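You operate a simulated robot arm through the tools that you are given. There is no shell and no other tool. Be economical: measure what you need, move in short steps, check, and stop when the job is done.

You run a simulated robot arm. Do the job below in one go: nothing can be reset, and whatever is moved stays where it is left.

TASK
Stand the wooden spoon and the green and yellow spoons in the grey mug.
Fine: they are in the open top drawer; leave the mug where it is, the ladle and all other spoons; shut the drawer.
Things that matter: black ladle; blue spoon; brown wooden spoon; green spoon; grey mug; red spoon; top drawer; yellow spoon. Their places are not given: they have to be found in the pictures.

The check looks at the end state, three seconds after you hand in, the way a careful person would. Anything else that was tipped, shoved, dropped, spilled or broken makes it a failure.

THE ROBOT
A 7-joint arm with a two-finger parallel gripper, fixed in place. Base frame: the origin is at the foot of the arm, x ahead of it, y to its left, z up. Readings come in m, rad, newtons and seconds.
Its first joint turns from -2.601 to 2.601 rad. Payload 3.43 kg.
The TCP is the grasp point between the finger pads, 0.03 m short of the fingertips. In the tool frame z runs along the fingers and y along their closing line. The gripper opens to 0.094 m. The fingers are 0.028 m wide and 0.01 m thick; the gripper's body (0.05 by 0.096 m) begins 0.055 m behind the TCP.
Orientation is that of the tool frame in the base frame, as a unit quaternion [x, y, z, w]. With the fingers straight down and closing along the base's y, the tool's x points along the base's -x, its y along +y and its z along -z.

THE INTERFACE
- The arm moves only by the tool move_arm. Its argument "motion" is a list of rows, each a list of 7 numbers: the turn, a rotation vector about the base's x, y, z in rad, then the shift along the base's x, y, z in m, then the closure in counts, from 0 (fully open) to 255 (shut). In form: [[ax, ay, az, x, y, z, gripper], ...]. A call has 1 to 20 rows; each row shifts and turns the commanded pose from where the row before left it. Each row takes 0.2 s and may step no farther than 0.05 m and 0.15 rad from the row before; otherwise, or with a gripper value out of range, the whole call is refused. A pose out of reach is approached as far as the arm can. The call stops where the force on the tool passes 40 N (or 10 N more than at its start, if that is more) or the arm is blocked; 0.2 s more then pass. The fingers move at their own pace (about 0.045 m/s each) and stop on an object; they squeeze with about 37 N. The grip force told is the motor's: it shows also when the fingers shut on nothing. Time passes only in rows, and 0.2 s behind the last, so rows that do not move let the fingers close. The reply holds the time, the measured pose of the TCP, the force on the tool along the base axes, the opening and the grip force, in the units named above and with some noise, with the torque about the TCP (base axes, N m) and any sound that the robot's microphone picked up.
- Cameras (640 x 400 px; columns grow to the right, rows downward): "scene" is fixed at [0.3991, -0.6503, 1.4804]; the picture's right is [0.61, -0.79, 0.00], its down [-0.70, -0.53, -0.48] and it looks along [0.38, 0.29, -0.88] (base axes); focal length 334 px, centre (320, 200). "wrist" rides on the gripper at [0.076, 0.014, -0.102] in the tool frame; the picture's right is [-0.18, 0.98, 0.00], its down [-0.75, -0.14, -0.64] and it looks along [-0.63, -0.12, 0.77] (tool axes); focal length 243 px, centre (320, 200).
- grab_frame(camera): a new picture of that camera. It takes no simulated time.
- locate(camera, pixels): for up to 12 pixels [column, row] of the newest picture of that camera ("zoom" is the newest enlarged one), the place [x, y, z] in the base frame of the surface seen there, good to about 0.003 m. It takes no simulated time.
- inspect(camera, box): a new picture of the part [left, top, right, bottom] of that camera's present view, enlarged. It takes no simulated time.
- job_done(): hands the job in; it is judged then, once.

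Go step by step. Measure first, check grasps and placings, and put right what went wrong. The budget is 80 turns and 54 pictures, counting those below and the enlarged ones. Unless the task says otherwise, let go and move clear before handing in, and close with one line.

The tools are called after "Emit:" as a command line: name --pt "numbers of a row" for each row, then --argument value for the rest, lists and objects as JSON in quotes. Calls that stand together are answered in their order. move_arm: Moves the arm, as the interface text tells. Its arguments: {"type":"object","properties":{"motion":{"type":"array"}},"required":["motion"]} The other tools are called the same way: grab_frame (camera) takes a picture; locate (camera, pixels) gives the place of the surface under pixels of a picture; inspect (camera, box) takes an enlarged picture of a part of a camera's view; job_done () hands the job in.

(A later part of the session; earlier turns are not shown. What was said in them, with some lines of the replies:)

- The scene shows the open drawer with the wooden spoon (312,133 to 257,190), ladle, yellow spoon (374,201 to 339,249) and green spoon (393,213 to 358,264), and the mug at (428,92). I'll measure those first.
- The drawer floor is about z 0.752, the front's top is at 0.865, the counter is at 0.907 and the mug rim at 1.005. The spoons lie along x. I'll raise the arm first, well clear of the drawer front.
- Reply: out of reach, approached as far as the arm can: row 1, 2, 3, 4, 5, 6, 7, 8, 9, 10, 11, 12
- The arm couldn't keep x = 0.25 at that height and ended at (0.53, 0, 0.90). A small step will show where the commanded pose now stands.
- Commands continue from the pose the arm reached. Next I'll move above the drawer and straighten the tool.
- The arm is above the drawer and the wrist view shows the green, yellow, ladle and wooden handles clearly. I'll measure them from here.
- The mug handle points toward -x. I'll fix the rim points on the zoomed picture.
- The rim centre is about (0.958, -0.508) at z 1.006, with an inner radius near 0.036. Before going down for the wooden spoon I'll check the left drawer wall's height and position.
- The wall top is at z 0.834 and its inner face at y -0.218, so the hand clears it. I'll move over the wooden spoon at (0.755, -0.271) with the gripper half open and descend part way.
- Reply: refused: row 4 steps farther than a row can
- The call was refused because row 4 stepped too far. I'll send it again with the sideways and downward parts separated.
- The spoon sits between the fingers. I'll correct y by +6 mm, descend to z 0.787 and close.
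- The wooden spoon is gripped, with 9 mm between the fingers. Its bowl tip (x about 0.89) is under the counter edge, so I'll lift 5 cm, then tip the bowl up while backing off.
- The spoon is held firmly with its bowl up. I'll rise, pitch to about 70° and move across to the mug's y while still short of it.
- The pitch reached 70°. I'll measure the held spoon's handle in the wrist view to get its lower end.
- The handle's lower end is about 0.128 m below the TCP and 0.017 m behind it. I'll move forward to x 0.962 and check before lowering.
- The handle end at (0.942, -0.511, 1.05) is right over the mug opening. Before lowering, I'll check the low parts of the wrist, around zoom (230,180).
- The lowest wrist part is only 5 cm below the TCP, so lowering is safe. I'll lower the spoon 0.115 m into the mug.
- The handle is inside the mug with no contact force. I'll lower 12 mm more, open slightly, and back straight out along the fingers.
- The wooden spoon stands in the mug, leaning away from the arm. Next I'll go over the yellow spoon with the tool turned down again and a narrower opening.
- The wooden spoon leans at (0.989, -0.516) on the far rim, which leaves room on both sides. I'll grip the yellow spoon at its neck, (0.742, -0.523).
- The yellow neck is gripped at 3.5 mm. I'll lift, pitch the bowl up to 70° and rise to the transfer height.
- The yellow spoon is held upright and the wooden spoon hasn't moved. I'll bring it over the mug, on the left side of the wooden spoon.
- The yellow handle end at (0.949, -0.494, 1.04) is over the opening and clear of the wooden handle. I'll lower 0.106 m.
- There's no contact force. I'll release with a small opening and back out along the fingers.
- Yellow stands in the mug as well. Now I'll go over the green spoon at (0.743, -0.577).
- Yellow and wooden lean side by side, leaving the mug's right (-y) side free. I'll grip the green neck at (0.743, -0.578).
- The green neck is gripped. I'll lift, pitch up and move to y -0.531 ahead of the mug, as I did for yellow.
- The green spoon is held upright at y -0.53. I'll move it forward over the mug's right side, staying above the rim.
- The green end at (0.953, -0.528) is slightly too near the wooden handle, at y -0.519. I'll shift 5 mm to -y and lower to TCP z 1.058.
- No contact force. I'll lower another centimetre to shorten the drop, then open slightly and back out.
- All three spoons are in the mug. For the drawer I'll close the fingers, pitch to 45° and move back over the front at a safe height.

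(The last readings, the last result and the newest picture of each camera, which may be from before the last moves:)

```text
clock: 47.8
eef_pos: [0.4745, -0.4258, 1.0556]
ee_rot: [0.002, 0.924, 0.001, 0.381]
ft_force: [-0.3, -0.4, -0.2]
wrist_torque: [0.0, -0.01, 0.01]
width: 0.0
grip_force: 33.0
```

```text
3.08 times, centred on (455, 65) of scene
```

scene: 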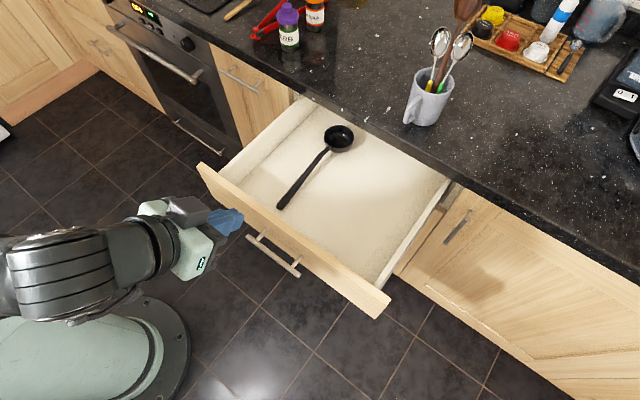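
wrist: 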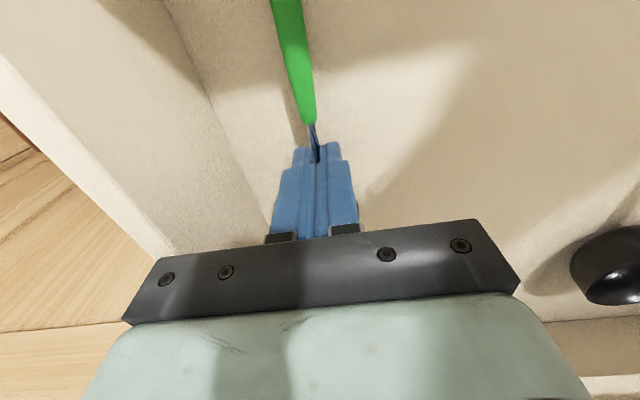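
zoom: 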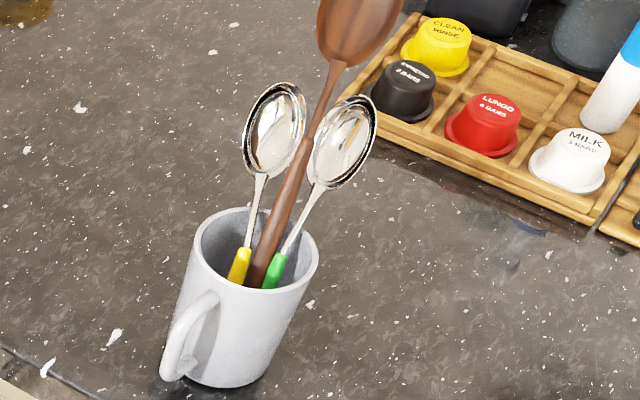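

All three spoons stand in the mug. I'll check that the mug hasn't shifted and measure the drawer front and the neighbouring cabinet face.

Emit:
locate --camera "zoom" --pixels '[[250, 210], [317, 255], [190, 248], [262, 290], [165, 370], [205, 225]]'

Emit:
locate --camera "scene" --pixels '[[470, 200], [455, 228], [240, 75], [290, 232], [285, 255], [270, 258], [262, 240], [295, 268], [320, 255], [235, 95], [420, 250], [310, 290]]'

```text
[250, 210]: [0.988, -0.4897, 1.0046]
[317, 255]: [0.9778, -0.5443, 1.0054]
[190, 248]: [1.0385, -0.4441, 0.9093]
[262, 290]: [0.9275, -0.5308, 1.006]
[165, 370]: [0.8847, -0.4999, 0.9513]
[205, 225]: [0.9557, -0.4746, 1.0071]
```

```text
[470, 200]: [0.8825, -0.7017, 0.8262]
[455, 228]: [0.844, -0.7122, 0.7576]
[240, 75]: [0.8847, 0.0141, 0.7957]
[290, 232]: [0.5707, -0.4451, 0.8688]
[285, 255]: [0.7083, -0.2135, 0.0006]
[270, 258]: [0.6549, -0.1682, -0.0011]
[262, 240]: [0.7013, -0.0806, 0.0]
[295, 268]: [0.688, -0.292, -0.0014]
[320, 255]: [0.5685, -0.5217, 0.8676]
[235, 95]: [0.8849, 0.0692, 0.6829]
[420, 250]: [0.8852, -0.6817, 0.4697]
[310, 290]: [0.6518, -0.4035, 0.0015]
```

The mug is where it was, within measuring error. The drawer must travel about 0.31 m to line up with the faces at x 0.884, and the counter overhangs, so I'll make the fingers nearly level before lowering in front of it.

Emit:
move_arm --pt "0 -0.122 0 -0.01 0 0 255" --pt "0 -0.122 0 -0.01 0 0 255" --pt "0 -0.122 0 0 0 0 255" --pt "0 -0.122 0 0 0 0 255" --pt "0 -0.122 0 0 0 0 255" --pt "0 0 0 0 0 -0.04 255" --pt "0 0 0 0 0 -0.04 255"

Emit:
grab_frame --camera "scene"

```text
clock: 49.4
eef_pos: [0.467, -0.4563, 0.9824]
ee_rot: [0.001, 0.767, 0.002, 0.642]
ft_force: [-0.4, -0.2, -0.7]
wrist_torque: [0.02, 0.02, -0.03]
width: 0.0
grip_force: 32.5
out of reach, approached as far as the arm can: row 3, 4, 5, 6
```

```text
20 pictures are left
```

scene: 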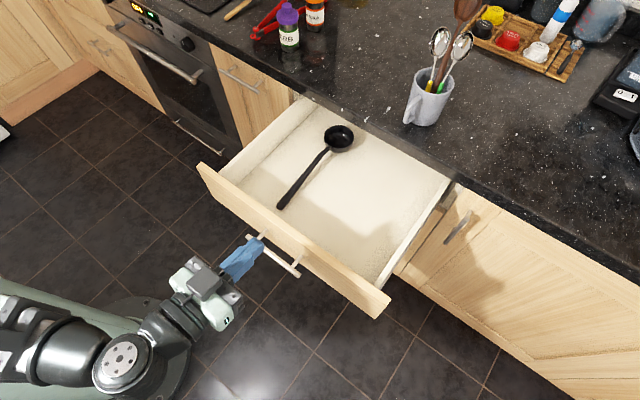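

The fingers are at 80° pitch in front of the drawer, with the tips at x about 0.497. I'll lower to z 0.845, between the bar (0.80) and the panel top (0.868).

Emit:
move_arm --pt "0 0 0 0 0.005 -0.035 255" --pt "0 0 0 0 0.005 -0.035 255" --pt "0 0 0 0 0.005 -0.035 255" --pt "0 0 0 0 0.005 -0.03 255" --pt "0 0 0 0 0 0 255"

Emit:
inspect --camera "scene" --box '[160, 150, 400, 330]'

```text
clock: 50.6
eef_pos: [0.4706, -0.4406, 0.8473]
ee_rot: [0.001, 0.767, 0.002, 0.642]
ft_force: [1.2, -0.1, 0.6]
wrist_torque: [-0.01, 0.0, -0.04]
width: 0.0
grip_force: 33.2
out of reach, approached as far as the arm can: row 1
```

```text
2.22 times, centred on (280, 240) of scene
```

zoom: 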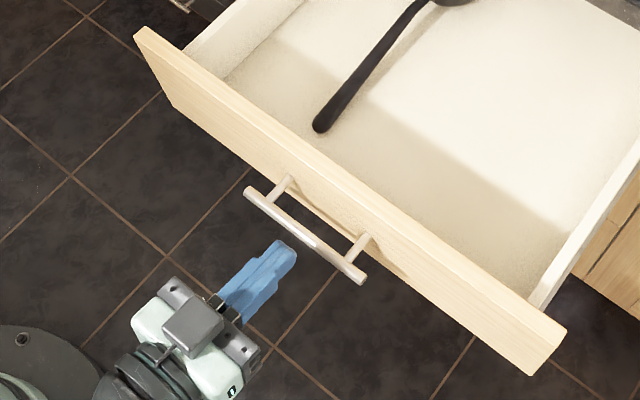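

I'll confirm the bar and fingertip heights before pushing.

Emit:
locate --camera "zoom" --pixels '[[300, 232], [270, 206], [350, 270], [285, 255], [270, 265], [320, 175], [300, 185]]'

```text
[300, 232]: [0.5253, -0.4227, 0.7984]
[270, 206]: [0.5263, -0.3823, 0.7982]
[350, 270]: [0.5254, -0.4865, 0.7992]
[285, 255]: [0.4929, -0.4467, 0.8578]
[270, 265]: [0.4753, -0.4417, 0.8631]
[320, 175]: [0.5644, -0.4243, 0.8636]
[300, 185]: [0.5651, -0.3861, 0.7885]
```

The fingertips (z about 0.842) clear the bar at 0.798. I'll push forward slowly.

Emit:
move_arm --pt "0 0 0 0.02 0.003 0 255" --pt "0 0 0 0.02 0.003 0 255" --pt "0 0 0 0.015 0.003 0 255" --pt "0 0 0 0.01 0.003 0 255" --pt "0 0 0 0.01 0 0 255" --pt "0 0 0 0.012 0 0 255" --pt "0 0 0 0.014 0 0 255" --pt "0 0 0 0.016 0 0 255" --pt "0 0 0 0.016 0 0 255" --pt "0 0 0 0.016 0 0 255" --pt "0 0 0 0.016 0 0 255" --pt "0 0 0 0.016 0 0 255" --pt "0 0 0 0.016 0 0 255" --pt "0 0 0 0.016 0 0 255" --pt "0 0 0 0.016 0 0 255" --pt "0 0 0 0.014 0 0 255" --pt "0 0 0 0.012 0 0 255" --pt "0 0 0 0.01 0 0 255"

Emit:
grab_frame --camera "scene"

```text
clock: 54.4
eef_pos: [0.7349, -0.427, 0.8457]
ee_rot: [0.001, 0.767, 0.002, 0.641]
ft_force: [-0.3, -0.9, 0.2]
wrist_torque: [-0.01, 0.02, -0.01]
width: 0.0002
grip_force: 33.5
```

```text
18 pictures are left
```

scene: 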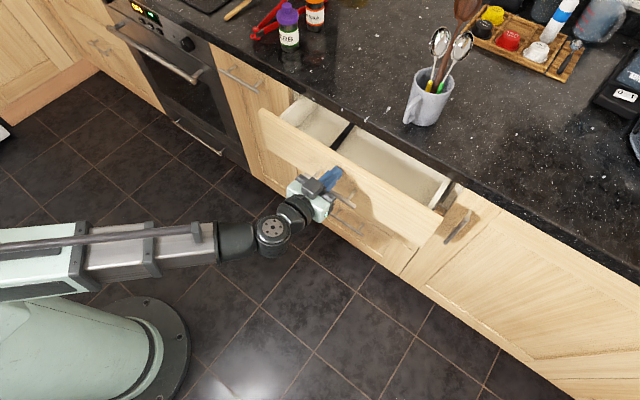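

The drawer is closing smoothly. I'll push the remaining 0.12 m, slowing at the end.

Emit:
move_arm --pt "0 0 0 0.01 0 0 255" --pt "0 0 0 0.014 0 0 255" --pt "0 0 0 0.016 0 0 255" --pt "0 0 0 0.016 0 0 255" --pt "0 0 0 0.016 0 0 255" --pt "0 0 0 0.012 0 0 255" --pt "0 0 0 0.01 0 0 255" --pt "0 0 0 0.008 0 0 255" --pt "0 0 0 0.006 0 0 255" --pt "0 0 0 0.005 0 0 255" --pt "0 0 0 0.005 0 0 255" --pt "0 0 0 0.005 0 0 255"

Emit:
grab_frame --camera "scene"

```text
clock: 57.0
eef_pos: [0.8532, -0.4279, 0.8461]
ee_rot: [0.001, 0.767, 0.002, 0.642]
ft_force: [-9.2, -2.1, 3.2]
wrist_torque: [0.06, -0.18, -0.09]
width: 0.0003
grip_force: 33.4
stopped in row 12: the force on the tool passed its limit at 50 N (the readings are from after the stop); the commanded pose is now the measured one
```

```text
17 pictures are left
```

scene: 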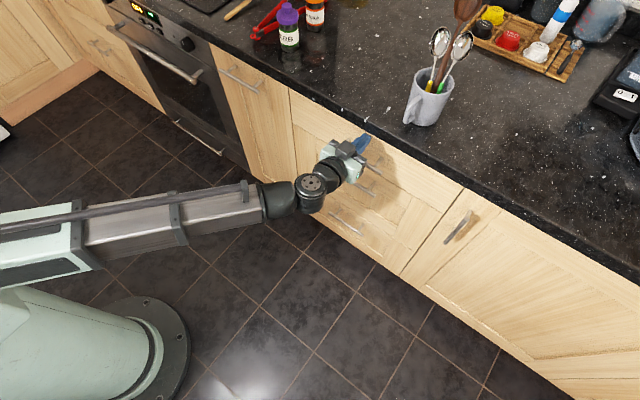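

The drawer reached its stop: tip at about x 0.883, in line with the neighbouring faces. I'll back straight away and check.

Emit:
move_arm --pt "0 0 0 -0.01 0 0 255" --pt "0 0 0 -0.03 0 0 255" --pt "0 0 0 -0.04 0 0 255" --pt "0 0 0 -0.04 0 0 255" --pt "0 0 0 -0.04 0 0 255" --pt "0 0 0 -0.04 0 0 255" --pt "0 0 0 -0.04 0 0 255" --pt "0 0 0 0 0 0 255"

Emit:
grab_frame --camera "scene"

Emit:
inspect --camera "scene" --box '[280, 0, 500, 200]'

```text
clock: 58.8
eef_pos: [0.614, -0.4255, 0.8478]
ee_rot: [0.001, 0.768, 0.003, 0.641]
ft_force: [0.6, -0.1, 0.5]
wrist_torque: [-0.02, -0.01, 0.01]
width: 0.0
grip_force: 32.9
```

```text
16 pictures are left
```

scene: 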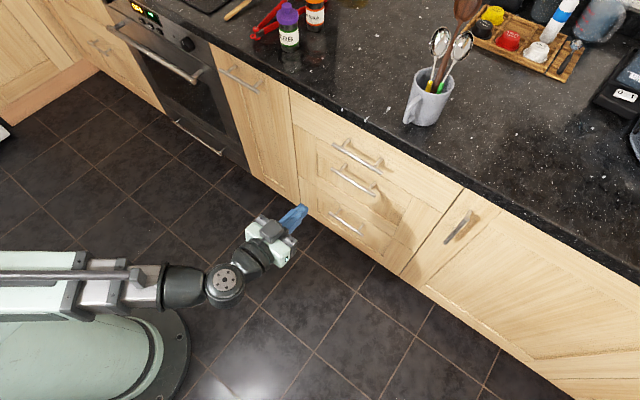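

```text
2.00 times, centred on (390, 100) of scene
```

zoom: 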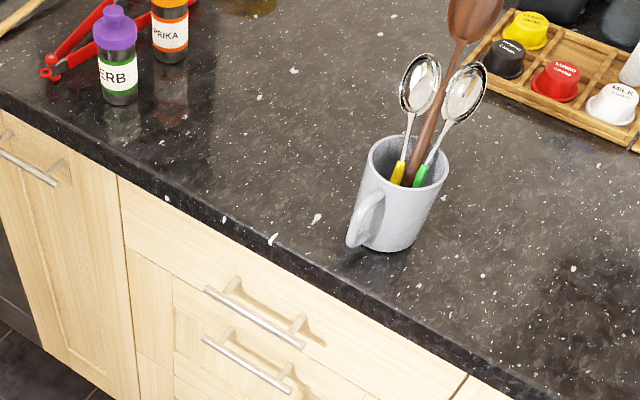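

The drawer looks flush. I'll check its face against its neighbours and the mug's position once more.

Emit:
locate --camera "zoom" --pixels '[[180, 240], [350, 350], [90, 220], [150, 290], [370, 215], [355, 240], [400, 137], [447, 165], [365, 165], [405, 187], [385, 250], [440, 385]]'

```text
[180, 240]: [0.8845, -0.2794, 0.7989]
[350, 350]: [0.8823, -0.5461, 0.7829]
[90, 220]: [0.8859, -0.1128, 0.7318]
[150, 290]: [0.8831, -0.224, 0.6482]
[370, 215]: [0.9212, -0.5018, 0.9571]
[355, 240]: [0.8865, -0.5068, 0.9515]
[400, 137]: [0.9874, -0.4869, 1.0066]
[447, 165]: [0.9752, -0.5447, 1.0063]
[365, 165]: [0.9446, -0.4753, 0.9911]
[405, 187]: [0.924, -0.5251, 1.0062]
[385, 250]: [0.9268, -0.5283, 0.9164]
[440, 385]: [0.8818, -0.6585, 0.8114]
```

The drawer face is flush with its neighbours (x 0.883–0.885). The mug stands in its place with all three spoons in it, and the arm is clear with nothing in the gripper. Handing in.

Emit:
job_done

```text
The job is handed in.
```

The wooden, yellow and green spoons are standing in the grey mug, the top drawer is shut flush with the ladle inside, and the job is handed in; the mug stayed within about 3 mm of its place, though its handle may have turned a few degrees.
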